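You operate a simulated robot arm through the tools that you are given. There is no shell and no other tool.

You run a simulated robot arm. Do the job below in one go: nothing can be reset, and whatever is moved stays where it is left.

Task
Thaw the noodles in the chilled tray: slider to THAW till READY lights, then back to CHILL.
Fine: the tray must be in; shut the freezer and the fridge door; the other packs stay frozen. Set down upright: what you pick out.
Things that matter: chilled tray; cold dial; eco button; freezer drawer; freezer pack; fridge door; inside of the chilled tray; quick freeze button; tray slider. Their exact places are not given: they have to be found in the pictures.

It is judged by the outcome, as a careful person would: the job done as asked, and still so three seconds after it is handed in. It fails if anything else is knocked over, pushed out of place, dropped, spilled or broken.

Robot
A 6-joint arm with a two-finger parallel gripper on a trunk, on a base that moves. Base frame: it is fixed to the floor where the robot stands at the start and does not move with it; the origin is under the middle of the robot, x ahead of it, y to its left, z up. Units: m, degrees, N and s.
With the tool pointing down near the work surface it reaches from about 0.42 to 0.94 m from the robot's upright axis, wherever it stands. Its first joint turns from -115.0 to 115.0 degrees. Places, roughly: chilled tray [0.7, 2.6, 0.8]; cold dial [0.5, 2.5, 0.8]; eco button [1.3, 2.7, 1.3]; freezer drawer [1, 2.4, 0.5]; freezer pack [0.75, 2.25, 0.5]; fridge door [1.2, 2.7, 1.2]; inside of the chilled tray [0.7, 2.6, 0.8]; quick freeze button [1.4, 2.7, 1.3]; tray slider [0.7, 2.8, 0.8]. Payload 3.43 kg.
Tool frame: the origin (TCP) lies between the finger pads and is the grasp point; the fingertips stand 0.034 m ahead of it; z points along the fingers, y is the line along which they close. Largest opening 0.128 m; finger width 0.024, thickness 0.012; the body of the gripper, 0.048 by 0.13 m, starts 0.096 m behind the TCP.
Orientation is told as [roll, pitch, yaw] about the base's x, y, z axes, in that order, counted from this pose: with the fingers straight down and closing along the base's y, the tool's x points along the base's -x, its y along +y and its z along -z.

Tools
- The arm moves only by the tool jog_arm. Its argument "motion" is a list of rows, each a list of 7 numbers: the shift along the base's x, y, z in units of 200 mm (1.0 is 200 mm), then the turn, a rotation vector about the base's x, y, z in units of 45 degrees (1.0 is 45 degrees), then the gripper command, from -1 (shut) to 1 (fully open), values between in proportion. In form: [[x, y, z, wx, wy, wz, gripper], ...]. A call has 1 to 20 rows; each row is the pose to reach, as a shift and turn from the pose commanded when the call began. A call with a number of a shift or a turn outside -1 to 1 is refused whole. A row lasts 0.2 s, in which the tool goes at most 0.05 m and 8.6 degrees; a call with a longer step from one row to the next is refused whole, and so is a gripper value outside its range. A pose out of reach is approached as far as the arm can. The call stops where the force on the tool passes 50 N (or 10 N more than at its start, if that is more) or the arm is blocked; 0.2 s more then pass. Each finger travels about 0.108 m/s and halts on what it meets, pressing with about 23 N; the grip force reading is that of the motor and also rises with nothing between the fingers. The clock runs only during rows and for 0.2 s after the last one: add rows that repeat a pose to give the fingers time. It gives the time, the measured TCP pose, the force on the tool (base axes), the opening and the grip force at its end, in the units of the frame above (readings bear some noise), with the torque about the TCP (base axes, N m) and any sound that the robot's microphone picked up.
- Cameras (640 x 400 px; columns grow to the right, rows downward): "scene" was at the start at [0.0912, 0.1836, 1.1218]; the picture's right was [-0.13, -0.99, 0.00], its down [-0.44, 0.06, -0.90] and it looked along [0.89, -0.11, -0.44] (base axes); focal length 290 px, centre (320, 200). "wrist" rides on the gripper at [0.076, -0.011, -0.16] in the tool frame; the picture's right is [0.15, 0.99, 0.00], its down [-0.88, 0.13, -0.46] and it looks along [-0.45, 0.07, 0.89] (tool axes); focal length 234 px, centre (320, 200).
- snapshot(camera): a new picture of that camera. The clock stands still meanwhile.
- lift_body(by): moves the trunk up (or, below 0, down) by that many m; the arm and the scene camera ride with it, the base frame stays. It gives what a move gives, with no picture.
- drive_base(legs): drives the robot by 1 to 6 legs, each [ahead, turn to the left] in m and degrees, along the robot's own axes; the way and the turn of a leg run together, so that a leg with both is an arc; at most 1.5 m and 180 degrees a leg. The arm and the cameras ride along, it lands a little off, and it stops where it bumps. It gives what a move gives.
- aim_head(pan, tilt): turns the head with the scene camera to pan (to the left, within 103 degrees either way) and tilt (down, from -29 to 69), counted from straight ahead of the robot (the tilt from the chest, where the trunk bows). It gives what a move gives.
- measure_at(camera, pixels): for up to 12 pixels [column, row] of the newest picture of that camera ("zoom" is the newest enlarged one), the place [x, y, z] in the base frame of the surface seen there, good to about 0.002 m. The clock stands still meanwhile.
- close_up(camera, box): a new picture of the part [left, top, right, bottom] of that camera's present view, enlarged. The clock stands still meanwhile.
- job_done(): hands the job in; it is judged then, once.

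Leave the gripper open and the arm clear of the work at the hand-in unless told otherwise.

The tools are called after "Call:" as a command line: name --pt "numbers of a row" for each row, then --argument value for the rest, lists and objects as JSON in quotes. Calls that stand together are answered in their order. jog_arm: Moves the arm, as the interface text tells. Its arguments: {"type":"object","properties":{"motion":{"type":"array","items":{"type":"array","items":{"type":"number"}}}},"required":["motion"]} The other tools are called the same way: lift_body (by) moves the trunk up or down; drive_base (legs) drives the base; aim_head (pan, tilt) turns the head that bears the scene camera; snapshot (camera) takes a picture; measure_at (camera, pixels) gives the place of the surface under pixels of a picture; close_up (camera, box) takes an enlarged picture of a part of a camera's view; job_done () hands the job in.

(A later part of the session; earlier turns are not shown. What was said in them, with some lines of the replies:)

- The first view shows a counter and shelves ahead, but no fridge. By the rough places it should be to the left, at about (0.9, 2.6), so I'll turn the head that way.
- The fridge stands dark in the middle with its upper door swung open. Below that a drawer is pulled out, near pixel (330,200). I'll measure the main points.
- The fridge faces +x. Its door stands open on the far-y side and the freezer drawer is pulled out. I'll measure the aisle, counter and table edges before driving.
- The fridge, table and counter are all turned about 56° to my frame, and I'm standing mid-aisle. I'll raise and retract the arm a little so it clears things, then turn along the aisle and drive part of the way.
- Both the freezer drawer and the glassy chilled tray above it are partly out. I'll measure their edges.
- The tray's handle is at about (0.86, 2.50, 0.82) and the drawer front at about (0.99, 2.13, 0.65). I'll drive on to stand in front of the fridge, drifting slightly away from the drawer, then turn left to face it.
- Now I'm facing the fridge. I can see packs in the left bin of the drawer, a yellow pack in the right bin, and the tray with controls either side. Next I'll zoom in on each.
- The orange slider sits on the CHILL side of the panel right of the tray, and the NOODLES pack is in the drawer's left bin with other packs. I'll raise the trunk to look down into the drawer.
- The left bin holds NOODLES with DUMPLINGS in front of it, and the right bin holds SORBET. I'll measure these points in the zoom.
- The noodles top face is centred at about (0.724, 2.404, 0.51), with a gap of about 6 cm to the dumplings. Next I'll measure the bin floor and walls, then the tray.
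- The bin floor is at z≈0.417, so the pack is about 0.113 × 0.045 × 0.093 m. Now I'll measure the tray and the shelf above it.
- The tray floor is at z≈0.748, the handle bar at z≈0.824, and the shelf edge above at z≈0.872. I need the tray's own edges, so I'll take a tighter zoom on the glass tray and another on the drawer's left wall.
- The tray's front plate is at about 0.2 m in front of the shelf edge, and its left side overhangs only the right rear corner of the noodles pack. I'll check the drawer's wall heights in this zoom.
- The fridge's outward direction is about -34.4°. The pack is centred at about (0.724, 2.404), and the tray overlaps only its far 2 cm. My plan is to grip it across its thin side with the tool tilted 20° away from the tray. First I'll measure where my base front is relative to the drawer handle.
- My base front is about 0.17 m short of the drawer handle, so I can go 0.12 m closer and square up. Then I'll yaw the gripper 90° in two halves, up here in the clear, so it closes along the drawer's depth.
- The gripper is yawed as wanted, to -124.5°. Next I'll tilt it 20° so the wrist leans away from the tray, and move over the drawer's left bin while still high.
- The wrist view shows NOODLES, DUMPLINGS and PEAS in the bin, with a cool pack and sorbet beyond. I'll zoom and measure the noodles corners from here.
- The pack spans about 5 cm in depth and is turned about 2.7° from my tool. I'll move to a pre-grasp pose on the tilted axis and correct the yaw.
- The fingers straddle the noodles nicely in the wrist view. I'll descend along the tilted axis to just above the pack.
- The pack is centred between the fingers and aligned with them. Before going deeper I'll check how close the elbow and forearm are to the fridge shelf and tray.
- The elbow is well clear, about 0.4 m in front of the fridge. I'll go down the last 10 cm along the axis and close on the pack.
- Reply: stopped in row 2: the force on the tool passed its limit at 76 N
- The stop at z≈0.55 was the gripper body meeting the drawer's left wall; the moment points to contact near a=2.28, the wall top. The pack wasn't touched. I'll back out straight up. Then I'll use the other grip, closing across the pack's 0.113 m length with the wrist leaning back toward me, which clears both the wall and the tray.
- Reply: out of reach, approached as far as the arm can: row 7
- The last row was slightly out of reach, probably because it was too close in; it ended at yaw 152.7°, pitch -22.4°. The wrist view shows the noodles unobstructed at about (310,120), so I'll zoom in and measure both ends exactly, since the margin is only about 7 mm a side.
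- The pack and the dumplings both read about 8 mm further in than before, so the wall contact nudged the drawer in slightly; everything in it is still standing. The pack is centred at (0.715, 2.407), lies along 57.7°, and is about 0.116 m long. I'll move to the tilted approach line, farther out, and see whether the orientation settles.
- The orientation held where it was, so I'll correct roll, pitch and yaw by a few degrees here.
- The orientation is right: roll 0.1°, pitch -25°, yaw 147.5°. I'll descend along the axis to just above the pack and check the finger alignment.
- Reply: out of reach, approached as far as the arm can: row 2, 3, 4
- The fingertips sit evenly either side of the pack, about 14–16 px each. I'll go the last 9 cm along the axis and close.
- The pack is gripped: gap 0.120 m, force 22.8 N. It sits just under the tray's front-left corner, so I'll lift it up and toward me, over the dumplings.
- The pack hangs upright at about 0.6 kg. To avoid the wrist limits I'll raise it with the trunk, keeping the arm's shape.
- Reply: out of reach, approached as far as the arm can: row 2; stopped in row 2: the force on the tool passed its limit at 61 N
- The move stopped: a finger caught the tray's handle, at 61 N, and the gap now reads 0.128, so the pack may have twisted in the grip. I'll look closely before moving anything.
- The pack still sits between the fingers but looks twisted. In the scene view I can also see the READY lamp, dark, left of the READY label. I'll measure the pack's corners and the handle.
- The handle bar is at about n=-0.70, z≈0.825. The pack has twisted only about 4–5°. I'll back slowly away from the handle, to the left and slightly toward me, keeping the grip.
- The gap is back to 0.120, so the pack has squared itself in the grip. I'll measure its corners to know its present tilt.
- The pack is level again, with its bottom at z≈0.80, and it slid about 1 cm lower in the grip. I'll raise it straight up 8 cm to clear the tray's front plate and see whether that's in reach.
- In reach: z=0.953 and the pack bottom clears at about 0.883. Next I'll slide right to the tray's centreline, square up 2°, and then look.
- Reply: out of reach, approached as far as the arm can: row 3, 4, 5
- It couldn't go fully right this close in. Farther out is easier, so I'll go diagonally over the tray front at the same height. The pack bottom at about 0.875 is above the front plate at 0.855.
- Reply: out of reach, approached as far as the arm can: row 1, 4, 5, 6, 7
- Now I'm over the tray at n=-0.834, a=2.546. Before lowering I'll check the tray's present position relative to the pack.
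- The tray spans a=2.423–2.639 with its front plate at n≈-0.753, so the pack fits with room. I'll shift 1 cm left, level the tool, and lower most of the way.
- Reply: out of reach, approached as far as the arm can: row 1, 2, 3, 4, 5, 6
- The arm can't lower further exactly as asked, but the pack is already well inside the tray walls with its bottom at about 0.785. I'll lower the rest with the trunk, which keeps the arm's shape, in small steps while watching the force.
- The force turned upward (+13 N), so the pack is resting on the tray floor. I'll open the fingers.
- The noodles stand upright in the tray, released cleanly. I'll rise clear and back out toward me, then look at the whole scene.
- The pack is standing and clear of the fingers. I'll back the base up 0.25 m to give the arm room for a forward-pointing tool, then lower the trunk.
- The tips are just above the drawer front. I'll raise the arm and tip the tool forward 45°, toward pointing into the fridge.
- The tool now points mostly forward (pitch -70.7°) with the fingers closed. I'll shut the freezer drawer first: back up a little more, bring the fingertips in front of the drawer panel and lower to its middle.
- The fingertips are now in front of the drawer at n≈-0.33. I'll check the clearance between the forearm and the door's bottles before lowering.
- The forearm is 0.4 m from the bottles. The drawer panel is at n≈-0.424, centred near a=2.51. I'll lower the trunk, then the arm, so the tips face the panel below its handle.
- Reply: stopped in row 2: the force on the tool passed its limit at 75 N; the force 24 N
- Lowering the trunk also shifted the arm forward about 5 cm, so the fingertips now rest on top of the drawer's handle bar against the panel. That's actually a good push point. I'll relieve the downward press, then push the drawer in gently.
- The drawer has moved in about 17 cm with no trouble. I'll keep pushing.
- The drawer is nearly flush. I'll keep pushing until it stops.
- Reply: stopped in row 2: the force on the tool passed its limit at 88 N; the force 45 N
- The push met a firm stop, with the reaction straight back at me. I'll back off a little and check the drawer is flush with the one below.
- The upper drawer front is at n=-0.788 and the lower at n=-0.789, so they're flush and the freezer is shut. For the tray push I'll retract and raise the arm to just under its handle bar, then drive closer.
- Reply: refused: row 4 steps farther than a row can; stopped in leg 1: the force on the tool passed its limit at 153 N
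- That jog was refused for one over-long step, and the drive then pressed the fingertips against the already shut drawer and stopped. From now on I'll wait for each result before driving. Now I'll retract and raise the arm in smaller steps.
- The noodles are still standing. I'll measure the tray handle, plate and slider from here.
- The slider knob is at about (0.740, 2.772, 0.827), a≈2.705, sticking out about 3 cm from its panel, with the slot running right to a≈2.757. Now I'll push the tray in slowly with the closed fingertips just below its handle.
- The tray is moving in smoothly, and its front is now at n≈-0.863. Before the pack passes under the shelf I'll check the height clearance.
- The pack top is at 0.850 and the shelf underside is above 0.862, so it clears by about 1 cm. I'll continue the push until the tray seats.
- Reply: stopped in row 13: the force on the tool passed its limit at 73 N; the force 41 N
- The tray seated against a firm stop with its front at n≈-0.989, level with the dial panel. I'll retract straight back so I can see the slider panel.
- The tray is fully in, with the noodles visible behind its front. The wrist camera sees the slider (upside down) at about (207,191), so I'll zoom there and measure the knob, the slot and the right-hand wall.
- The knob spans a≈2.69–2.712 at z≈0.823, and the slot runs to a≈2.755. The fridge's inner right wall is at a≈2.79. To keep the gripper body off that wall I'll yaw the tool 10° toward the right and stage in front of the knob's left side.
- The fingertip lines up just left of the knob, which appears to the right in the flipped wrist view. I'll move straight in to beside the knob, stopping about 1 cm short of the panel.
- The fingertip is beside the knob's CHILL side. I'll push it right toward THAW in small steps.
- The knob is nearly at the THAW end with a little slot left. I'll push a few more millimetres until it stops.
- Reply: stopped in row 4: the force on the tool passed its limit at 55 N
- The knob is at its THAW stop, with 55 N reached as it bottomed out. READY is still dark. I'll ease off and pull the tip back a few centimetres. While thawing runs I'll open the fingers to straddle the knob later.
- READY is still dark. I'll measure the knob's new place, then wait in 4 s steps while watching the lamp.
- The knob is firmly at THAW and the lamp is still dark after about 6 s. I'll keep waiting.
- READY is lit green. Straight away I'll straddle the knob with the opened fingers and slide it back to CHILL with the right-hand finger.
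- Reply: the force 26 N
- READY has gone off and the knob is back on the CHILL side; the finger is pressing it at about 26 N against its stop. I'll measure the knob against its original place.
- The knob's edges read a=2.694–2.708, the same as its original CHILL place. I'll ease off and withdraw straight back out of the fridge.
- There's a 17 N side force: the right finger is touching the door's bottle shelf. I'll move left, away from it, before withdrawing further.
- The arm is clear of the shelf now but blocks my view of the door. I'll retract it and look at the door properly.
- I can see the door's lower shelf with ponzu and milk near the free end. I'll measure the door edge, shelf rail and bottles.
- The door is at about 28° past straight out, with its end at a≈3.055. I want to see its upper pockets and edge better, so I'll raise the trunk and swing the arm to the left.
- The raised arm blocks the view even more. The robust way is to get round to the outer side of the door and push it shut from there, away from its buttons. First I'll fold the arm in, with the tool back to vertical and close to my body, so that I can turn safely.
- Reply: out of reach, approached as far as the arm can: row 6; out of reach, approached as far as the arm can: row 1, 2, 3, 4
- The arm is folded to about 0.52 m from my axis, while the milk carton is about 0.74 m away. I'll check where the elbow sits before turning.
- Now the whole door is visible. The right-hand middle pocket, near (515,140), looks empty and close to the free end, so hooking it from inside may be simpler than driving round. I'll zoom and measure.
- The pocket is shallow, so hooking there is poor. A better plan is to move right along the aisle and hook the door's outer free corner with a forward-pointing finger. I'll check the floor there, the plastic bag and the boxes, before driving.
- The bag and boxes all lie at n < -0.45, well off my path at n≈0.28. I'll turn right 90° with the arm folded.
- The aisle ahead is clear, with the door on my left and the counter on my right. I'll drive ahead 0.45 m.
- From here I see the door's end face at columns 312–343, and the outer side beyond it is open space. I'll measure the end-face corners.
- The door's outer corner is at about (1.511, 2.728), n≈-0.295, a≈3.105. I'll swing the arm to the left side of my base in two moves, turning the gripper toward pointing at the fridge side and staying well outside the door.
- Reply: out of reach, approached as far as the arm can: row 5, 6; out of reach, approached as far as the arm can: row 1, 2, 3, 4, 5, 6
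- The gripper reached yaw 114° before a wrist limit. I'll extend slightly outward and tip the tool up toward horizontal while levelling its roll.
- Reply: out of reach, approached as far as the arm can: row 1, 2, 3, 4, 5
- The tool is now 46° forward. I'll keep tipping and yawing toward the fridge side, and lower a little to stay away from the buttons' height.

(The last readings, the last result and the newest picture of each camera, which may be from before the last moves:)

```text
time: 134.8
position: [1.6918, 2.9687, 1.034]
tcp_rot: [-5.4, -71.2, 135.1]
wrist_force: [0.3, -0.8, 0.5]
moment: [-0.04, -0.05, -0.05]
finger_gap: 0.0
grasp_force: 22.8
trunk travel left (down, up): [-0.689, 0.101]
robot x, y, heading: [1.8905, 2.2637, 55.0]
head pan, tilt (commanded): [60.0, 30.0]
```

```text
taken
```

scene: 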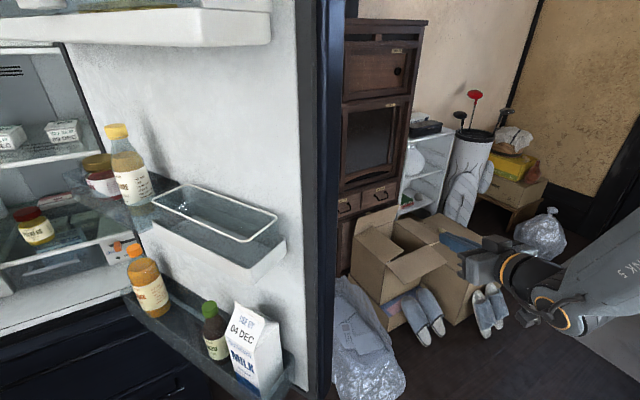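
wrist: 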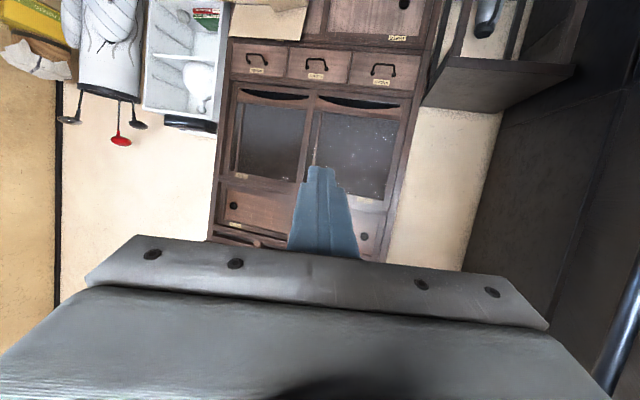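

The tool now points almost straight toward the fridge side (yaw 135°, pitch -71°), well outside the door at z≈1.03. I'll approach the door's outer corner, stopping about 10 cm short.

Call:
jog_arm --pt "-0.164 -0.136 0 0 0 0 -1" --pt "-0.327 -0.273 0 0 0 0 -1" --pt "-0.491 -0.409 0 0 0 0 -1" --pt "-0.655 -0.545 0 0 0 0 -1" --pt "-0.8185 -0.6815 0 0 0 0 -1"

Call:
snapshot --camera "wrist"

Call:
snapshot --camera "scene"

```text
time: 135.9
position: [1.5414, 2.8534, 1.0453]
tcp_rot: [4.8, -70.3, 126.3]
wrist_force: [1.1, 0.1, 0.7]
moment: [-0.02, 0.04, 0.07]
finger_gap: 0.0001
grasp_force: 23.3
out of reach, approached as far as the arm can: row 3, 4, 5
trunk travel left (down, up): [-0.689, 0.101]
robot x, y, heading: [1.8918, 2.2661, 55.2]
head pan, tilt (commanded): [60.0, 30.0]
```

```text
taken
```

wrist: 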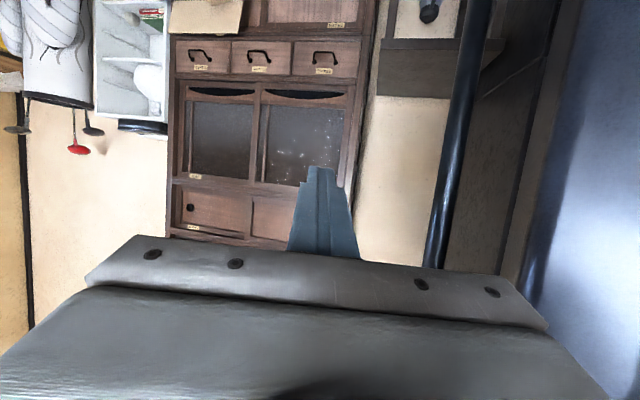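

```text
taken
```

scene: 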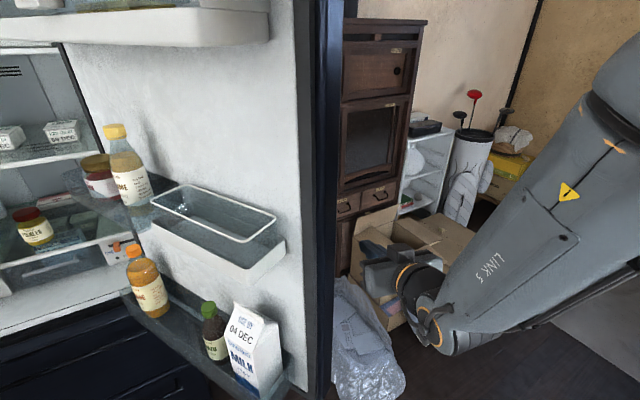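

The wrist camera shows the door's vertical bar handle on its outer face, at about (450,150), just left of my fingertip in reality. I'll measure it.

Call:
measure_at --camera "wrist" --pixels '[[452, 150], [440, 220], [468, 60], [560, 150], [600, 150], [530, 240], [520, 150]]'

Call:
close_up --camera "wrist" --box '[340, 0, 640, 300]'

```text
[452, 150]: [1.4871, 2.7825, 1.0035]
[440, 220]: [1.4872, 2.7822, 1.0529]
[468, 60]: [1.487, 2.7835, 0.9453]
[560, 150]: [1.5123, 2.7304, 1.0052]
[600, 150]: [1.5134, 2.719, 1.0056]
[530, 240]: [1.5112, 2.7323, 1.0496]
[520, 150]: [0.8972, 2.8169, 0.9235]
```

```text
1.33 times, centred on (490, 150) of wrist
```

zoom: 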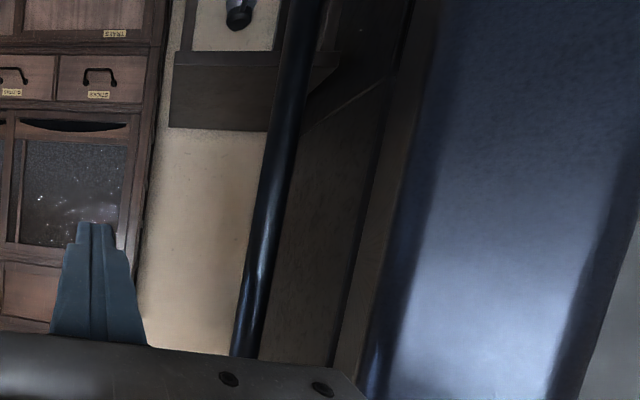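

The handle bar is vertical at about (1.487, 2.7825), standing 5 cm off the face and 2 cm from the free edge, well away from the buttons. I'll push the door round by this bar with my fingers on its outer side. First I'll ease the tool tilt to about 45° so it can follow closer in.

Call:
jog_arm --pt "-0.03 -0.018 0 -0.107 -0.089 0 -1" --pt "-0.06 -0.035 0 -0.214 -0.178 0 -1" --pt "-0.09 -0.053 0 -0.321 -0.267 0 -1" --pt "-0.118 -0.07 0 -0.428 -0.356 0 -1"

Call:
snapshot --camera "wrist"

```text
time: 136.9
position: [1.5148, 2.836, 1.048]
tcp_rot: [2.6, -45.2, 128.2]
wrist_force: [0.5, 0.0, 0.1]
moment: [0.03, 0.0, 0.03]
finger_gap: 0.0002
grasp_force: 22.7
trunk travel left (down, up): [-0.689, 0.101]
robot x, y, heading: [1.8937, 2.2661, 55.3]
head pan, tilt (commanded): [60.0, 30.0]
```

```text
taken
```

wrist: 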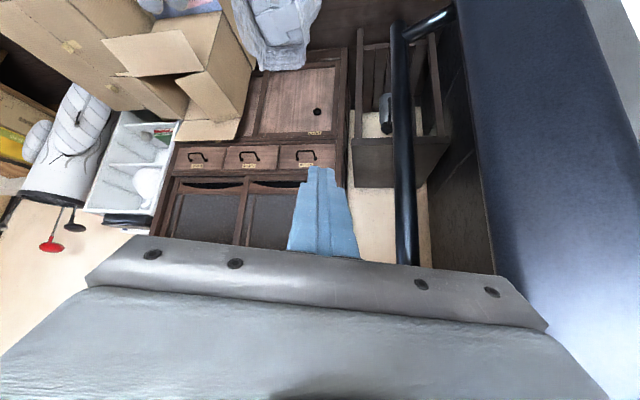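

The tool is at 45°, on the outer side of the bar. I'll now push the bar slowly along the door's arc, which is closing by about 17°.

Call:
jog_arm --pt "-0.035 -0.053 0 0 0 0 -1" --pt "-0.07 -0.107 0 0 0 0 -1" --pt "-0.09 -0.136 0 0 0 0.01 -1" --pt "-0.109 -0.165 0 0 0 0.02 -1" --pt "-0.112 -0.248 0 0 0 0.05 -1" --pt "-0.114 -0.331 0 0 0 0.08 -1" --pt "-0.116 -0.418 0 0 0 0.11 -1" --pt "-0.118 -0.505 0 0 0 0.14 -1" --pt "-0.128 -0.592 0 0 0 0.165 -1" --pt "-0.139 -0.678 0 0 0 0.19 -1" --pt "-0.151 -0.767 0 0 0 0.21 -1" --pt "-0.164 -0.855 0 0 0 0.23 -1" --pt "-0.18 -0.922 0 0 0 0.25 -1" --pt "-0.196 -0.99 0 0 0 0.267 -1"

Call:
snapshot --camera "wrist"

Call:
snapshot --camera "scene"

```text
time: 139.9
position: [1.4747, 2.6388, 1.0493]
tcp_rot: [3.4, -45.2, 140.3]
wrist_force: [0.5, -0.6, 1.0]
moment: [0.02, -0.01, 0.05]
finger_gap: 0.0
grasp_force: 23.2
trunk travel left (down, up): [-0.689, 0.101]
robot x, y, heading: [1.8922, 2.2639, 55.1]
head pan, tilt (commanded): [60.0, 30.0]
```

```text
taken
```

wrist: 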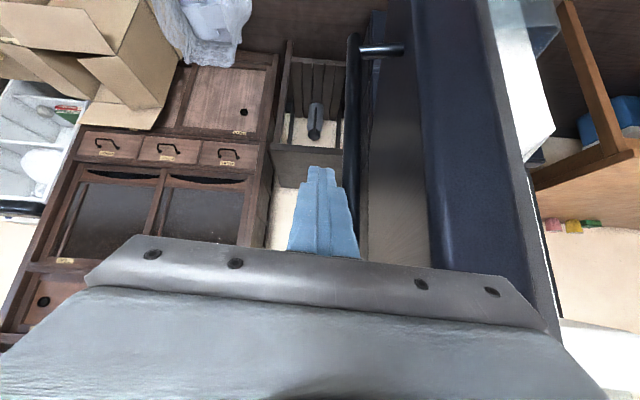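

```text
taken
```

scene: 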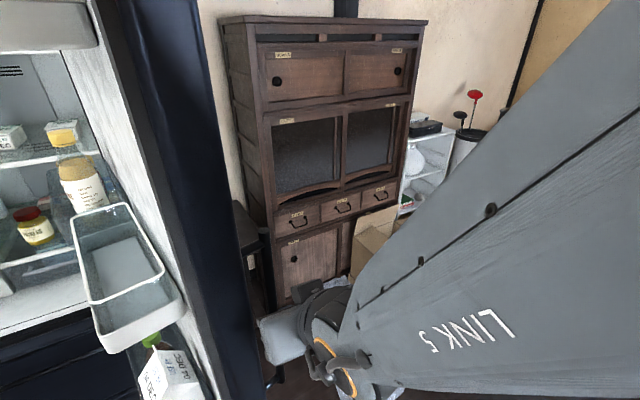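

The door is swinging nicely, now at about 11°. I'll continue along the arc past straight-out, turning the tool with it.

Call:
jog_arm --pt "-0.025 -0.105 0 0 0 0.03 -1" --pt "-0.05 -0.209 0 0 0 0.07 -1" --pt "-0.078 -0.29 0 0 0 0.11 -1" --pt "-0.107 -0.371 0 0 0 0.15 -1" --pt "-0.141 -0.453 0 0 0 0.19 -1" --pt "-0.176 -0.535 0 0 0 0.23 -1" --pt "-0.214 -0.612 0 0 0 0.27 -1" --pt "-0.252 -0.689 0 0 0 0.31 -1" --pt "-0.295 -0.766 0 0 0 0.35 -1" --pt "-0.338 -0.842 0 0 0 0.39 -1" --pt "-0.382 -0.903 0 0 0 0.42 -1" --pt "-0.427 -0.963 0 0 0 0.444 -1"

Call:
snapshot --camera "wrist"

Call:
snapshot --camera "scene"

```text
time: 142.3
position: [1.4417, 2.5511, 1.0554]
tcp_rot: [3.3, -45.4, 150.1]
wrist_force: [-0.4, 0.4, -0.4]
moment: [0.0, 0.0, 0.01]
finger_gap: 0.0
grasp_force: 23.0
out of reach, approached as far as the arm can: row 1, 2, 3, 4, 5, 6, 7, 8, 9, 10, 11
trunk travel left (down, up): [-0.689, 0.101]
robot x, y, heading: [1.892, 2.2647, 54.9]
head pan, tilt (commanded): [60.0, 30.0]
stopped in row 11: the arm was blocked; the commanded pose is now the measured one
```

```text
taken
```

wrist: 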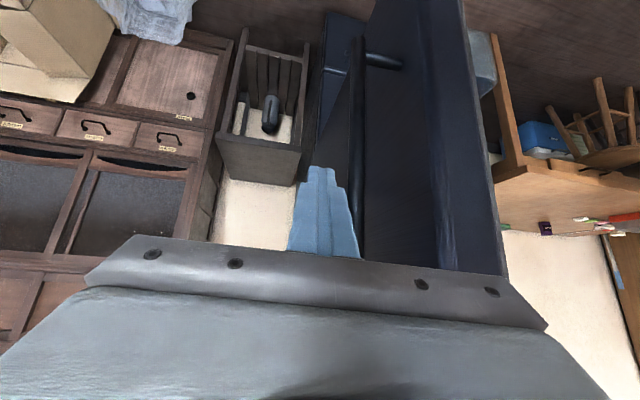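

```text
taken
```

scene: 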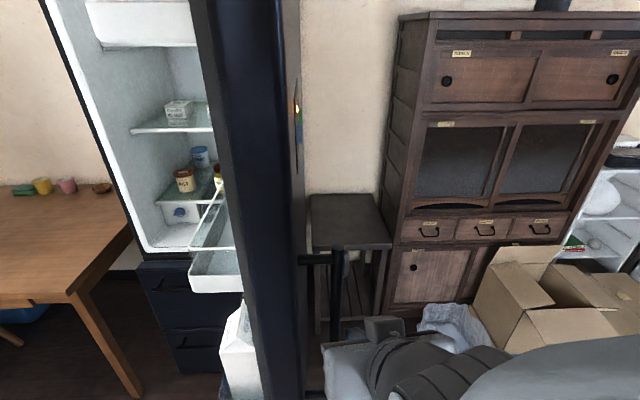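

The arm reached its swing limit with the door about straight out. My base heading can take over, so I'll turn the base left 15°, which carries the finger and the bar further round.

Call:
drive_base --legs '[[0, 15]]'

Call:
snapshot --camera "wrist"

```text
time: 143.6
position: [1.3817, 2.4229, 1.055]
tcp_rot: [3.2, -45.5, 165.2]
wrist_force: [0.4, 0.8, 0.1]
moment: [0.01, 0.02, -0.01]
finger_gap: 0.0
grasp_force: 23.0
trunk travel left (down, up): [-0.689, 0.101]
robot x, y, heading: [1.8892, 2.2628, 70.3]
head pan, tilt (commanded): [60.0, 30.0]
```

```text
taken
```

wrist: 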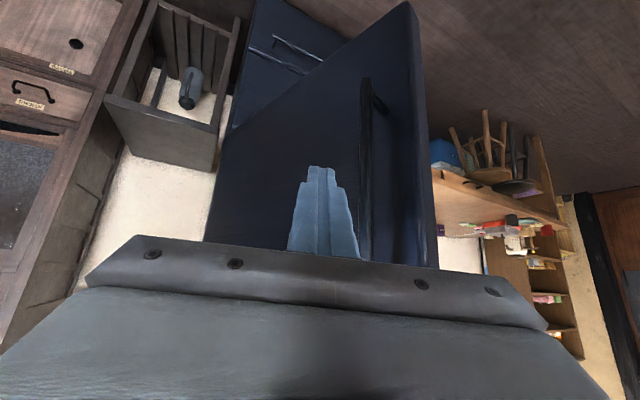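

The door is about 11° past straight-out now, with its outer face toward me. I'll reach the finger a little deeper past the bar, then turn another 15°.

Call:
jog_arm --pt "-0.093 0.064 0 0 0 0 -1" --pt "-0.186 0.127 0 0 0 0 -1"

Call:
snapshot --camera "scene"

```text
time: 144.2
position: [1.3431, 2.4486, 1.0551]
tcp_rot: [3.3, -45.5, 165.2]
wrist_force: [-0.3, -0.5, 0.5]
moment: [0.04, 0.04, -0.01]
finger_gap: 0.0
grasp_force: 23.0
trunk travel left (down, up): [-0.689, 0.101]
robot x, y, heading: [1.8921, 2.2629, 70.4]
head pan, tilt (commanded): [60.0, 30.0]
```

```text
taken
```

scene: 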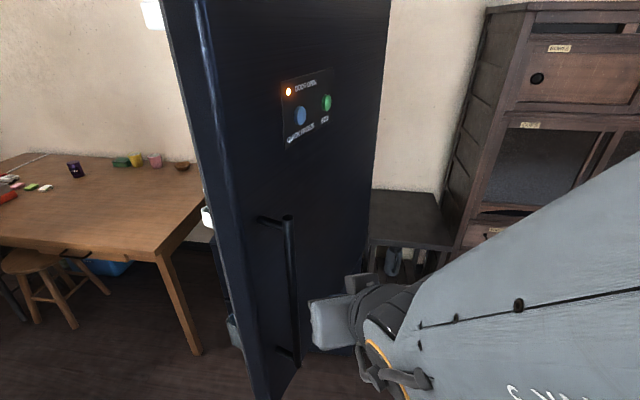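

I can see the door's outer face, with the button panel high up at z≈1.3; my finger is low by the handle. I'll turn the base another 15°.

Call:
drive_base --legs '[[0, 15]]'

Call:
snapshot --camera "scene"

Call:
snapshot --camera "wrist"

```text
time: 145.2
position: [1.3263, 2.4004, 1.0592]
tcp_rot: [3.3, -45.7, 170.1]
wrist_force: [-0.1, -0.3, 0.6]
moment: [0.0, 0.0, 0.01]
finger_gap: 0.0
grasp_force: 22.9
trunk travel left (down, up): [-0.689, 0.101]
robot x, y, heading: [1.895, 2.2622, 75.6]
head pan, tilt (commanded): [60.0, 30.0]
stopped in leg 1: the force on the tool passed its limit at 91 N (the readings are from after the stop); the commanded pose is now the measured one
```

```text
taken
```

scene: 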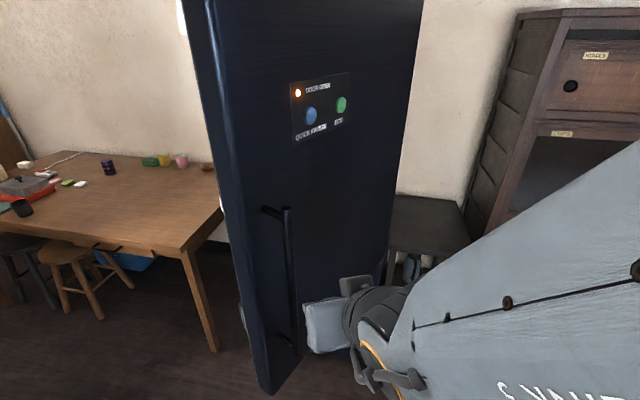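

```text
taken
```

wrist: 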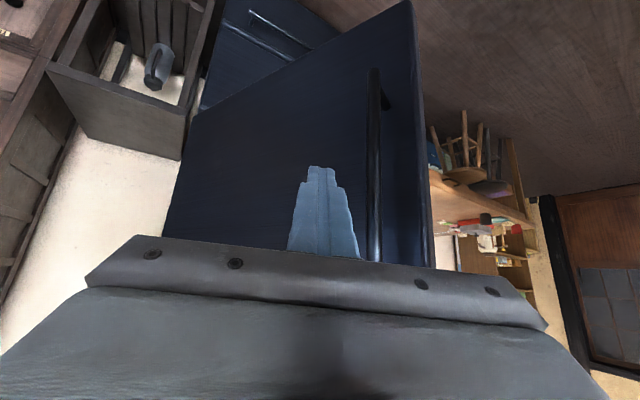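

That contact jolted at 91 N and stopped the turn, so from here I'll push only with slow arm moves. I'll measure the handle bar and door face now.

Call:
measure_at --camera "wrist" --pixels '[[373, 120], [376, 200], [416, 120], [260, 150], [395, 200], [425, 230]]'

Call:
measure_at --camera "scene" --pixels '[[290, 250], [250, 250], [350, 220], [232, 200], [400, 150], [310, 115], [341, 104]]'

```text
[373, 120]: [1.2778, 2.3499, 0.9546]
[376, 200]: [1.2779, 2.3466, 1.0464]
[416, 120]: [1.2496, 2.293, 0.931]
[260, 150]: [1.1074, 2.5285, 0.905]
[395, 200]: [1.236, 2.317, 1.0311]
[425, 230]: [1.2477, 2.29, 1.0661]
```

```text
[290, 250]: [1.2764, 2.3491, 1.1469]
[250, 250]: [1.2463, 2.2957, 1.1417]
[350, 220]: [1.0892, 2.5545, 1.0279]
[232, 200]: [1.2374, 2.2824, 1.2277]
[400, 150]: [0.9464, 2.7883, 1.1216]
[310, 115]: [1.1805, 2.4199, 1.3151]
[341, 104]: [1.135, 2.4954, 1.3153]
```

The door now stands at φ≈-24° with the bar at about (1.278, 2.349), and it swings freely. My arm is at its side limit, so I'll swing it back to the right in two moves, staying clear of the door. Then I can turn the base to face it more squarely.

Call:
jog_arm --pt "0.094 0.138 0 0 0 -0.074 -1" --pt "0.188 0.275 0 0 0 -0.148 -1" --pt "0.283 0.413 0 0 0 -0.222 -1" --pt "0.377 0.55 0 0 0 -0.296 -1" --pt "0.471 0.688 0 0 0 -0.37 -1" --pt "0.565 0.825 0 0 0 -0.444 -1"

Call:
jog_arm --pt "0.094 0.138 0 0 0 -0.074 -1" --pt "0.188 0.275 0 0 0 -0.148 -1" --pt "0.283 0.413 0 0 0 -0.222 -1" --pt "0.377 0.55 0 0 0 -0.296 -1" --pt "0.471 0.688 0 0 0 -0.37 -1" --pt "0.565 0.825 0 0 0 -0.444 -1"

Call:
snapshot --camera "scene"

```text
time: 146.6
position: [1.4405, 2.5657, 1.0565]
tcp_rot: [3.2, -45.6, 150.2]
wrist_force: [0.2, -0.4, 0.0]
moment: [0.01, -0.01, -0.02]
finger_gap: 0.0
grasp_force: 22.5
trunk travel left (down, up): [-0.689, 0.101]
robot x, y, heading: [1.8928, 2.2637, 75.7]
head pan, tilt (commanded): [60.0, 30.0]
```

```text
time: 148.0
position: [1.553, 2.7304, 1.0561]
tcp_rot: [3.3, -45.7, 130.2]
wrist_force: [-0.4, -0.4, -0.2]
moment: [-0.03, -0.03, -0.01]
finger_gap: 0.0004
grasp_force: 22.9
trunk travel left (down, up): [-0.689, 0.101]
robot x, y, heading: [1.8907, 2.2613, 75.8]
head pan, tilt (commanded): [60.0, 30.0]
```

```text
taken
```

scene: 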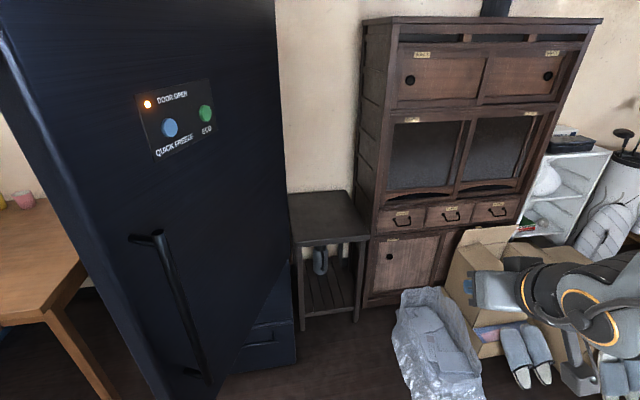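

The arm is clear on the right. I'll confirm where the door stands now before turning.

Call:
measure_at --camera "scene" --pixels '[[160, 260], [185, 320], [230, 200], [280, 100], [130, 330], [60, 150], [170, 127], [206, 113]]'

```text
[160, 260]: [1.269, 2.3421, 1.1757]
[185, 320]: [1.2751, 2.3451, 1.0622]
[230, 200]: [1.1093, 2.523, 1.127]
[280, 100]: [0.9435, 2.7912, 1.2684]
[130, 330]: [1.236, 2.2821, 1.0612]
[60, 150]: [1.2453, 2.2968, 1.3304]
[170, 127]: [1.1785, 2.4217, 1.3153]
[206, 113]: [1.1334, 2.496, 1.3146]
```

The door hasn't moved. I'll turn the base left 38° with the arm clear in front.

Call:
drive_base --legs '[[0, 38]]'

Call:
aim_head --pan 45 --tilt 30

Call:
snapshot --camera "scene"

Call:
snapshot --camera "wrist"

```text
time: 150.2
position: [1.3377, 2.4186, 1.0543]
tcp_rot: [3.3, -45.7, 168.4]
wrist_force: [-0.1, 0.2, -0.9]
moment: [-0.01, 0.02, -0.01]
finger_gap: 0.0
grasp_force: 23.4
trunk travel left (down, up): [-0.689, 0.101]
robot x, y, heading: [1.8921, 2.2632, 114.1]
head pan, tilt (commanded): [60.0, 30.0]
```

```text
time: 150.9
position: [1.3361, 2.4185, 1.0557]
tcp_rot: [3.3, -45.7, 168.3]
wrist_force: [1.0, -0.4, 0.5]
moment: [0.0, -0.01, 0.02]
finger_gap: 0.0
grasp_force: 22.7
trunk travel left (down, up): [-0.689, 0.101]
robot x, y, heading: [1.8904, 2.2639, 114.0]
head pan, tilt (commanded): [45.0, 30.0]
```

```text
taken
```

scene: 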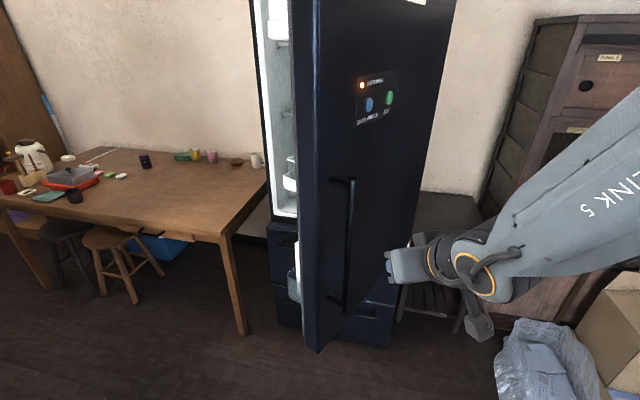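

```text
taken
```

wrist: 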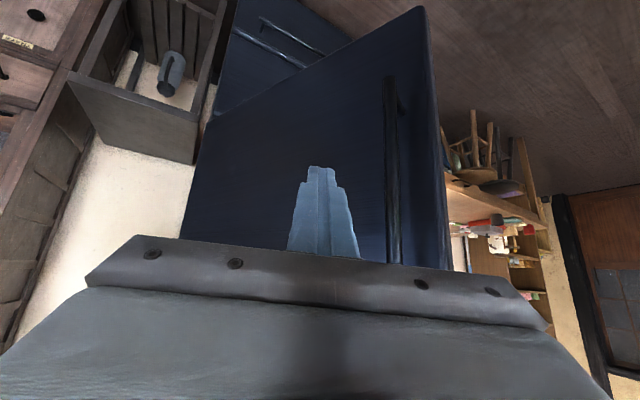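

The arm is in front of the door's outer face now. I'll bring the closed fingertips to the face on the hinge side of the handle, low at z≈1.03 and far below the buttons.

Call:
jog_arm --pt "-0.15 0.054 0 0.011 0.054 0 -1" --pt "-0.3 0.108 0 0.023 0.108 0 -1" --pt "-0.45 0.163 0 0.034 0.163 0 -1" --pt "-0.6 0.217 0 0.046 0.217 0 -1" --pt "-0.7 0.25 0 0.057 0.272 0 -1" --pt "-0.78 0.28 0 0.069 0.326 0 -1"

Call:
snapshot --camera "wrist"

Call:
snapshot --camera "scene"

```text
time: 152.3
position: [1.1802, 2.4752, 1.0563]
tcp_rot: [3.2, -60.9, 168.4]
wrist_force: [-0.1, 0.3, -0.4]
moment: [0.02, 0.02, 0.0]
finger_gap: 0.0002
grasp_force: 23.4
trunk travel left (down, up): [-0.689, 0.101]
robot x, y, heading: [1.8935, 2.2643, 113.9]
head pan, tilt (commanded): [45.0, 30.0]
```

```text
taken
```

wrist: 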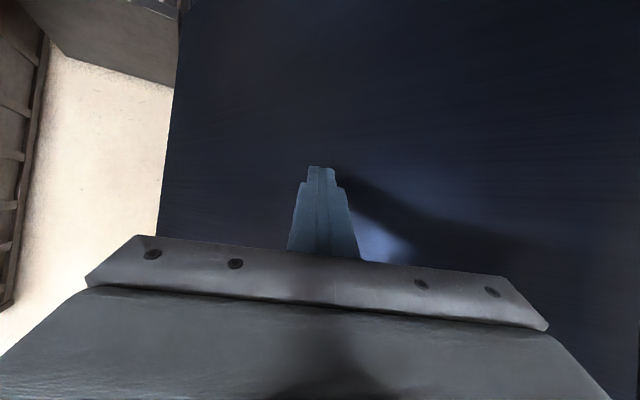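

```text
taken
```

scene: 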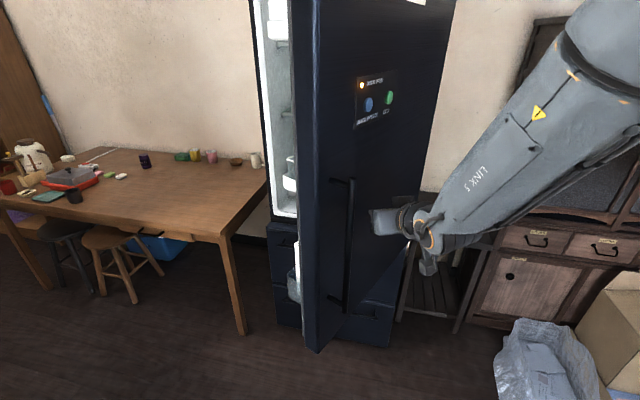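

The fingertips are about 2 cm from the door face. I'll push slowly along the arc toward φ≈-50°.

Call:
jog_arm --pt "-0.05 0.02 0 0 0 0 -1" --pt "-0.103 0.039 0 0 0 0 -1" --pt "-0.19 -0.02 0 0 0 0 -1" --pt "-0.28 -0.08 0 0 0 0 -1" --pt "-0.367 -0.141 0 0 0 0 -1" --pt "-0.456 -0.18 0 0 0 0 -1" --pt "-0.545 -0.218 0 0 0 0 -1" --pt "-0.634 -0.257 0 0 0 0 -1" --pt "-0.705 -0.279 0 0 0 0 -1" --pt "-0.775 -0.3 0 0 0 0 -1"

Call:
snapshot --camera "scene"

```text
time: 154.5
position: [1.0351, 2.4425, 1.0572]
tcp_rot: [4.2, -60.3, 168.6]
wrist_force: [-0.2, -0.6, 0.4]
moment: [0.01, 0.03, 0.0]
finger_gap: 0.0
grasp_force: 23.0
out of reach, approached as far as the arm can: row 5, 6, 7, 8, 9, 10
trunk travel left (down, up): [-0.689, 0.101]
robot x, y, heading: [1.8915, 2.2641, 113.8]
head pan, tilt (commanded): [45.0, 30.0]
```

```text
taken
```

scene: 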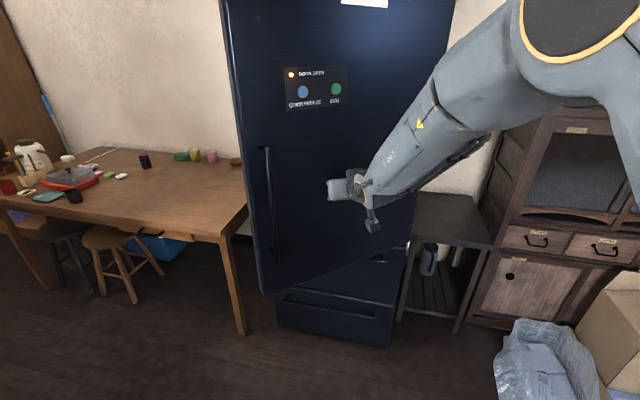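

The door is more than half closed, at about φ≈-55°, but I'm out of reach from this spot. I'll withdraw the arm from the face, then reposition the base in front of the fridge.

Call:
jog_arm --pt "0.16 0.04 0 0 0 0 -1" --pt "0.34 0.05 0 0 0 0 -1" --pt "0.52 0.03 0 0 0 0 -1" --pt "0.7 0.0 0 0 0 0 -1" --pt "0.88 -0.03 0 0 0 0 -1"

Call:
snapshot --camera "scene"

```text
time: 155.7
position: [1.2103, 2.4468, 1.0598]
tcp_rot: [4.1, -60.5, 168.6]
wrist_force: [-0.1, 0.4, -0.3]
moment: [-0.01, -0.05, 0.01]
finger_gap: 0.0
grasp_force: 22.6
out of reach, approached as far as the arm can: row 1, 2, 3, 4, 5
trunk travel left (down, up): [-0.689, 0.101]
robot x, y, heading: [1.8922, 2.2639, 114.2]
head pan, tilt (commanded): [45.0, 30.0]
```

```text
taken
```

scene: 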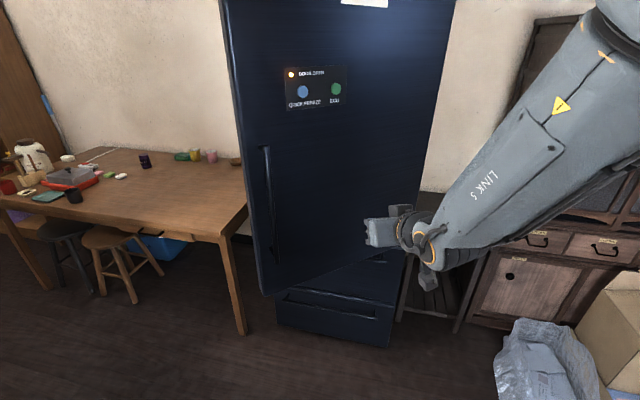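

Clear of the door. I'll measure the door's present angle.

Call:
measure_at --camera "scene" --pixels '[[267, 200], [245, 200], [330, 180], [400, 120], [262, 290], [300, 240]]'

```text
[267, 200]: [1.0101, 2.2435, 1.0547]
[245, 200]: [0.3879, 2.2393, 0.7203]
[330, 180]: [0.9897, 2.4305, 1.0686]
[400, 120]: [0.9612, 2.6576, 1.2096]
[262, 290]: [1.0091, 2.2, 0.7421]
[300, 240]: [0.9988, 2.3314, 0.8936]
```

The door is at φ≈-49°, with 41° left to close. I'll fold the arm in a little before moving the base.

Call:
jog_arm --pt "0.116 -0.031 0 -0.031 -0.152 0 -1" --pt "0.232 -0.062 0 -0.062 -0.305 0 -1" --pt "0.347 -0.092 0 -0.092 -0.457 0 -1" --pt "0.463 -0.123 0 -0.123 -0.61 0 -1" --pt "0.579 -0.154 0 -0.154 -0.762 0 -1"

Call:
drive_base --legs '[[0, -58]]'

```text
time: 157.1
position: [1.3048, 2.3895, 1.0722]
tcp_rot: [15.8, -27.8, 156.8]
wrist_force: [0.5, 0.0, 0.0]
moment: [0.0, -0.02, 0.01]
finger_gap: 0.0
grasp_force: 23.1
out of reach, approached as far as the arm can: row 3, 4
trunk travel left (down, up): [-0.689, 0.101]
robot x, y, heading: [1.8924, 2.2593, 113.8]
head pan, tilt (commanded): [45.0, 30.0]
stopped in row 5: the arm was blocked; the commanded pose is now the measured one
```

```text
time: 160.2
position: [1.6989, 2.8316, 1.0729]
tcp_rot: [15.8, -27.8, 97.6]
wrist_force: [-0.4, -0.5, 0.7]
moment: [0.0, 0.01, 0.05]
finger_gap: 0.0
grasp_force: 23.6
trunk travel left (down, up): [-0.689, 0.101]
robot x, y, heading: [1.8901, 2.2628, 54.9]
head pan, tilt (commanded): [45.0, 30.0]
```

I'm facing along the aisle again. I'll reverse 0.36 m to get back in front of the fridge.

Call:
drive_base --legs '[[-0.36, 0]]'

Call:
aim_head --pan 80 --tilt 25

Call:
snapshot --camera "scene"

```text
time: 162.5
position: [1.494, 2.5392, 1.0722]
tcp_rot: [15.9, -27.8, 97.3]
wrist_force: [0.4, 0.3, -0.2]
moment: [-0.04, 0.01, 0.01]
finger_gap: 0.0
grasp_force: 23.3
trunk travel left (down, up): [-0.689, 0.101]
robot x, y, heading: [1.6855, 1.9706, 54.4]
head pan, tilt (commanded): [45.0, 30.0]
```

```text
time: 163.5
position: [1.4946, 2.5392, 1.0714]
tcp_rot: [15.8, -27.9, 97.3]
wrist_force: [-0.7, 0.5, 0.3]
moment: [-0.02, -0.04, 0.0]
finger_gap: 0.0
grasp_force: 22.9
trunk travel left (down, up): [-0.689, 0.101]
robot x, y, heading: [1.683, 1.9723, 54.1]
head pan, tilt (commanded): [80.0, 25.0]
```

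```text
taken
```

scene: 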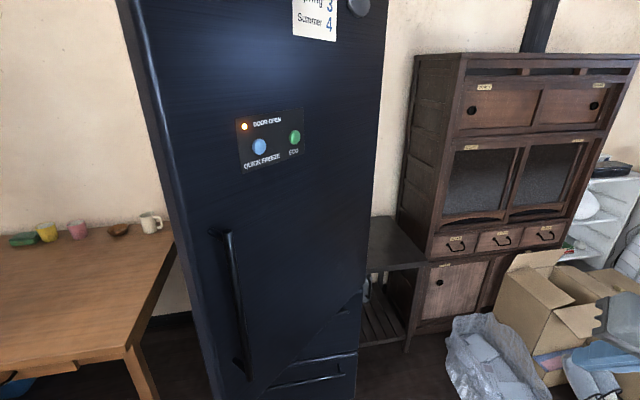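

I'm in front of the fridge at a≈2.58. The arm still sits to my left, so I'll swing it to the front of my base in short moves. Then I can turn to face the door without sweeping into it.

Call:
jog_arm --pt "0.184 0.015 0 0.01 -0.077 -0.121 -1" --pt "0.368 0.03 0 0.019 -0.154 -0.242 -1" --pt "0.551 0.045 0 0.029 -0.231 -0.363 -1" --pt "0.735 0.06 0 0.038 -0.308 -0.484 -1"

Call:
jog_arm --pt "0.184 -0.011 0 0 0 -0.08 -1" --pt "0.368 -0.022 0 0 0 -0.16 -1" --pt "0.551 -0.034 0 0 0 -0.24 -1" --pt "0.735 -0.045 0 0 0 -0.32 -1"

Call:
jog_arm --pt "0.174 -0.055 0 0 0 -0.08 -1" --pt "0.348 -0.11 0 0 0 -0.16 -1" --pt "0.521 -0.165 0 0 0 -0.24 -1" --pt "0.695 -0.22 0 0 0 -0.32 -1"

```text
time: 164.5
position: [1.6401, 2.548, 1.0693]
tcp_rot: [0.2, -29.6, 82.8]
wrist_force: [-1.2, 0.2, 0.9]
moment: [0.01, 0.04, -0.01]
finger_gap: 0.0
grasp_force: 22.9
trunk travel left (down, up): [-0.689, 0.101]
robot x, y, heading: [1.6857, 1.9717, 54.6]
head pan, tilt (commanded): [80.0, 25.0]
```

```text
time: 165.5
position: [1.7882, 2.5423, 1.0708]
tcp_rot: [0.1, -29.5, 68.5]
wrist_force: [-0.8, 0.5, 0.3]
moment: [-0.01, 0.0, -0.02]
finger_gap: 0.0
grasp_force: 22.7
trunk travel left (down, up): [-0.689, 0.101]
robot x, y, heading: [1.6846, 1.9684, 54.5]
head pan, tilt (commanded): [80.0, 25.0]
```

```text
time: 166.5
position: [1.9278, 2.5003, 1.0729]
tcp_rot: [0.1, -29.5, 54.1]
wrist_force: [0.1, 0.1, -0.6]
moment: [0.0, -0.03, -0.02]
finger_gap: 0.0
grasp_force: 22.6
trunk travel left (down, up): [-0.689, 0.101]
robot x, y, heading: [1.683, 1.9712, 54.6]
head pan, tilt (commanded): [80.0, 25.0]
```

The arm is now in front of my base. I'll turn left 82° to face the fridge.

Call:
drive_base --legs '[[0, 82]]'

Call:
aim_head --pan 5 --tilt 25

Call:
snapshot --camera "scene"

```text
time: 170.5
position: [1.1778, 2.2619, 1.0725]
tcp_rot: [0.1, -29.5, 138.9]
wrist_force: [0.1, 0.0, -0.3]
moment: [0.0, 0.03, -0.01]
finger_gap: 0.0001
grasp_force: 23.0
trunk travel left (down, up): [-0.689, 0.101]
robot x, y, heading: [1.6841, 1.9701, 139.4]
head pan, tilt (commanded): [80.0, 25.0]
```

```text
time: 171.9
position: [1.1802, 2.2621, 1.0712]
tcp_rot: [0.1, -29.5, 138.9]
wrist_force: [-0.2, 0.3, -0.8]
moment: [0.04, 0.0, 0.02]
finger_gap: 0.0
grasp_force: 23.3
trunk travel left (down, up): [-0.689, 0.101]
robot x, y, heading: [1.684, 1.9705, 139.2]
head pan, tilt (commanded): [5.0, 25.0]
```

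```text
taken
```

scene: 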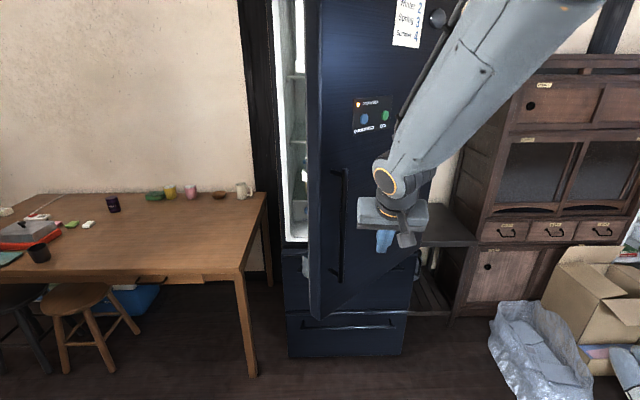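

I'm facing the door squarely. I'll lower the trunk 0.2 m to keep well below the buttons, then check.

Call:
lift_body --by -0.2

Call:
jog_arm --pt "-0.1 0.1 0 0.09 0.1 0.02 -1" --pt "-0.2 0.2 0 0.18 0.21 0.045 -1" --pt "-0.32 0.31 0 0.27 0.31 0.07 -1" --pt "-0.44 0.42 0 0.36 0.415 0.09 -1" --pt "-0.55 0.53 0 0.44 0.505 0.11 -1" --pt "-0.65 0.63 0 0.518 0.596 0.133 -1"

Call:
snapshot --camera "scene"

Call:
snapshot --camera "wrist"

```text
time: 174.1
position: [1.1784, 2.2613, 0.871]
tcp_rot: [0.2, -29.5, 138.9]
wrist_force: [-0.5, 0.6, -0.2]
moment: [-0.02, -0.01, 0.02]
finger_gap: 0.0002
grasp_force: 23.3
trunk travel left (down, up): [-0.489, 0.301]
robot x, y, heading: [1.6894, 1.9703, 139.2]
head pan, tilt (commanded): [5.0, 25.0]
```

```text
time: 175.5
position: [1.0362, 2.3628, 0.8717]
tcp_rot: [-4.9, -64.8, 148.1]
wrist_force: [0.1, -0.3, 0.2]
moment: [-0.01, 0.0, 0.01]
finger_gap: 0.0
grasp_force: 22.6
out of reach, approached as far as the arm can: row 5, 6
trunk travel left (down, up): [-0.489, 0.301]
robot x, y, heading: [1.681, 1.971, 139.1]
head pan, tilt (commanded): [5.0, 25.0]
```

```text
taken
```

scene: 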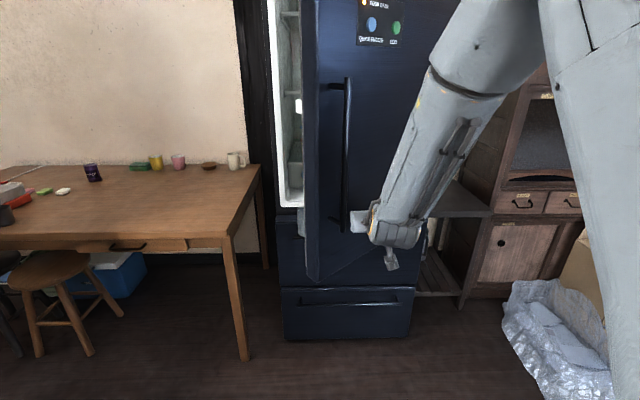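

```text
taken
```

wrist: 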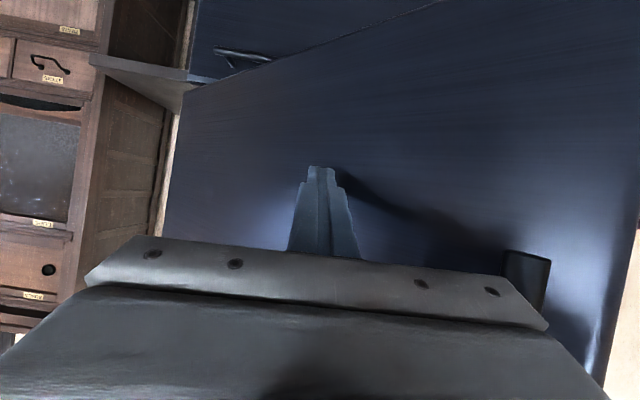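

The fingertips are 2 cm off the door face at z≈0.86, well below the buttons. I'll push slowly along the arc.

Call:
jog_arm --pt "-0.1 0.004 0 0 0 0 -1" --pt "-0.2 0.008 0 0 0 0 -1" --pt "-0.3 0.011 0 0 0 0 -1" --pt "-0.402 0.015 0 0 0 0 -1" --pt "-0.507 0.02 0 0 0 0 -1" --pt "-0.612 0.026 0 0 0 0 -1" --pt "-0.717 0.033 0 0 0 0 -1" --pt "-0.8 0.05 0 0 0 0 -1" --pt "-0.885 0.068 0 0 0 0 -1" --pt "-0.966 0.086 0 0 0 0 -1"

Call:
snapshot --camera "scene"

```text
time: 177.7
position: [0.8453, 2.3827, 0.8724]
tcp_rot: [-3.8, -64.9, 148.2]
wrist_force: [0.3, -0.1, 1.0]
moment: [-0.03, -0.01, 0.0]
finger_gap: 0.0
grasp_force: 23.7
trunk travel left (down, up): [-0.489, 0.301]
robot x, y, heading: [1.6858, 1.9733, 138.9]
head pan, tilt (commanded): [5.0, 25.0]
```

```text
taken
```

scene: 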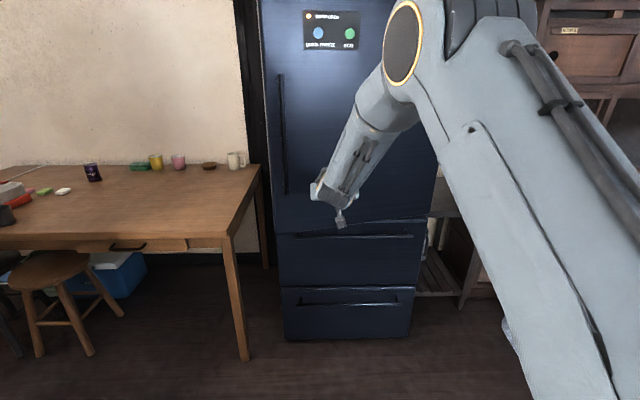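

Almost shut. I'll keep pushing straight in until it seats.

Call:
jog_arm --pt "-0.062 0.042 0 0 0 0 -1" --pt "-0.124 0.085 0 0 0 0 -1" --pt "-0.186 0.127 0 0 0 0 -1" --pt "-0.248 0.17 0 0 0 0 -1" --pt "-0.31 0.212 0 0 0 0 -1" --pt "-0.371 0.254 0 0 0 0 -1" --pt "-0.433 0.297 0 0 0 0 -1" --pt "-0.495 0.339 0 0 0 0 -1" --pt "-0.557 0.381 0 0 0 0 -1" --pt "-0.619 0.424 0 0 0 0 -1"

Call:
snapshot --camera "scene"

```text
time: 179.4
position: [0.762, 2.4421, 0.8722]
tcp_rot: [-3.8, -64.6, 148.1]
wrist_force: [41.1, -21.5, 15.7]
moment: [0.27, 0.25, -0.22]
finger_gap: 0.0001
grasp_force: 23.2
trunk travel left (down, up): [-0.489, 0.301]
robot x, y, heading: [1.6837, 1.9686, 139.2]
head pan, tilt (commanded): [5.0, 25.0]
stopped in row 8: the force on the tool passed its limit at 88 N (the readings are from after the stop); the commanded pose is now the measured one
```

```text
taken
```

scene: 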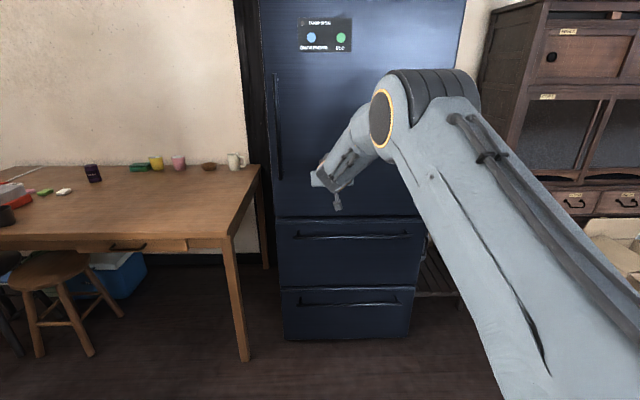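

The door met a firm stop with the fingertips at n≈-0.782, level with the drawers, and the DOOR OPEN lamp looks out. I'll back the arm off, open the gripper and check closely.

Call:
jog_arm --pt "0.08 -0.055 0 0 0 0 -1" --pt "0.22 -0.15 0 0 0 0 -1" --pt "0.38 -0.26 0 0 0 0 -1" --pt "0.54 -0.37 0 0 0 0 -0.5" --pt "0.7 -0.48 0 0 0 0 0" --pt "0.86 -0.59 0 0 0 0 0.5"

Call:
close_up --camera "scene" --box '[250, 0, 450, 130]'

Call:
snapshot --camera "scene"

```text
time: 180.8
position: [0.931, 2.3279, 0.8653]
tcp_rot: [-3.9, -64.4, 148.1]
wrist_force: [-0.8, 0.0, -0.6]
moment: [-0.01, 0.01, -0.02]
finger_gap: 0.0958
grasp_force: 0.0
trunk travel left (down, up): [-0.489, 0.301]
robot x, y, heading: [1.6835, 1.9712, 139.0]
head pan, tilt (commanded): [5.0, 25.0]
```

```text
3.08 times, centred on (350, 65) of scene
```

zoom: 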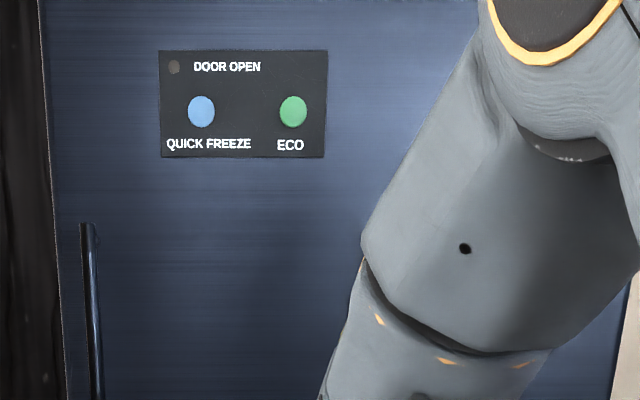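

```text
taken
```

scene: 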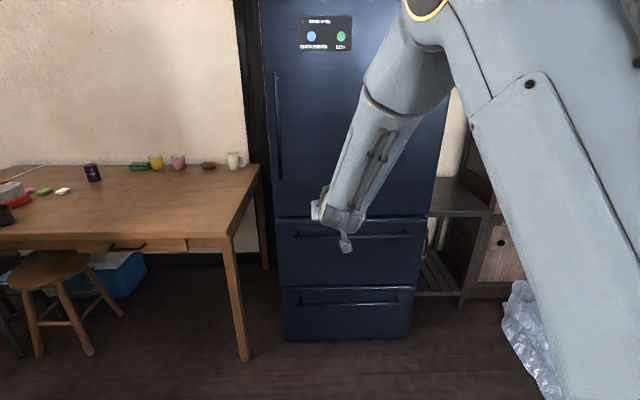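

The DOOR OPEN lamp is out and both buttons look untouched. I'll verify the door and drawers are flush, and move the arm further clear with the gripper fully open.

Call:
measure_at --camera "scene" --pixels '[[300, 190], [300, 120], [300, 260], [300, 320], [350, 260], [400, 320], [420, 200], [270, 200]]'

Call:
jog_arm --pt "0.14 -0.096 0 0 0 0 1" --pt "0.28 -0.19 0 0 0 0 1" --pt "0.42 -0.288 0.02 0 0 0 1" --pt "0.55 -0.377 0.05 0 0 0 1" --pt "0.55 -0.377 0.05 0 0 0 1"

Call:
snapshot --camera "scene"

```text
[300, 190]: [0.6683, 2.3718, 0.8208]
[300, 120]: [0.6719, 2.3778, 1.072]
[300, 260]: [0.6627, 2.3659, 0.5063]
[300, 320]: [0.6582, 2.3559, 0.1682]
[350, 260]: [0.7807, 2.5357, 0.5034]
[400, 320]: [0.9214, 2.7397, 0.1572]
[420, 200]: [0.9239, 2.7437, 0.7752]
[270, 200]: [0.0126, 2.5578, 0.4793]
```

```text
time: 182.0
position: [1.0418, 2.2512, 0.8766]
tcp_rot: [-3.9, -64.4, 148.2]
wrist_force: [-0.4, 0.7, 0.0]
moment: [0.03, 0.04, 0.03]
finger_gap: 0.1281
grasp_force: 0.1
trunk travel left (down, up): [-0.489, 0.301]
robot x, y, heading: [1.6817, 1.9688, 139.0]
head pan, tilt (commanded): [5.0, 25.0]
```

```text
taken
```

scene: 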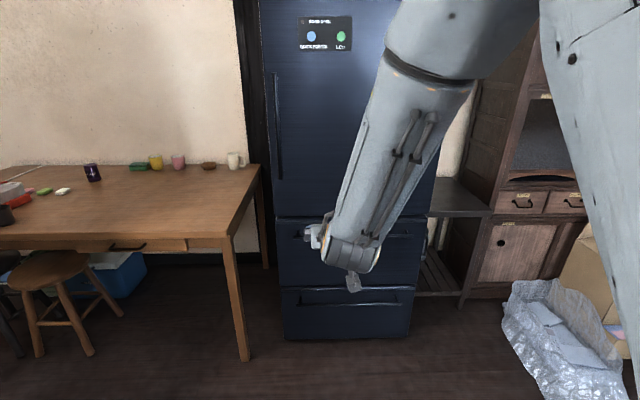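

Door, freezer drawer and lower drawer all measure n≈-0.788 to -0.790, so they're flush and shut. The DOOR OPEN lamp is out, the slider is back on CHILL after READY lit, and the noodles are in the closed tray. The arm is clear with the gripper open, so I'm handing in.

Call:
job_done

```text
The job is handed in.
```

The noodles are thawed and standing upright in the chilled tray. I pushed the tray fully in, moved the slider to THAW, waited until READY lit, then moved it back to CHILL. The freezer and fridge door are shut and flush, and the DOOR OPEN lamp is out. The other freezer packs stayed in the drawer, which stood open for about the first 77 seconds.

I couldn't check these before handing in:

- **Door bottles:** one contact with the fridge door handle was harder than intended (about 91 N). I had no view of the bottles and milk inside the door after that.
- **Freezer contents:** the gripper pressed on the drawer's side wall once while it was open, which nudged the drawer in about 8 mm. Later it bumped the drawer front (about 153 N) after I had shut it. The packs were still standing after the first contact; I didn't reopen the drawer to look after the second.

I didn't touch the QUICK FREEZE or ECO buttons or the cold dial.
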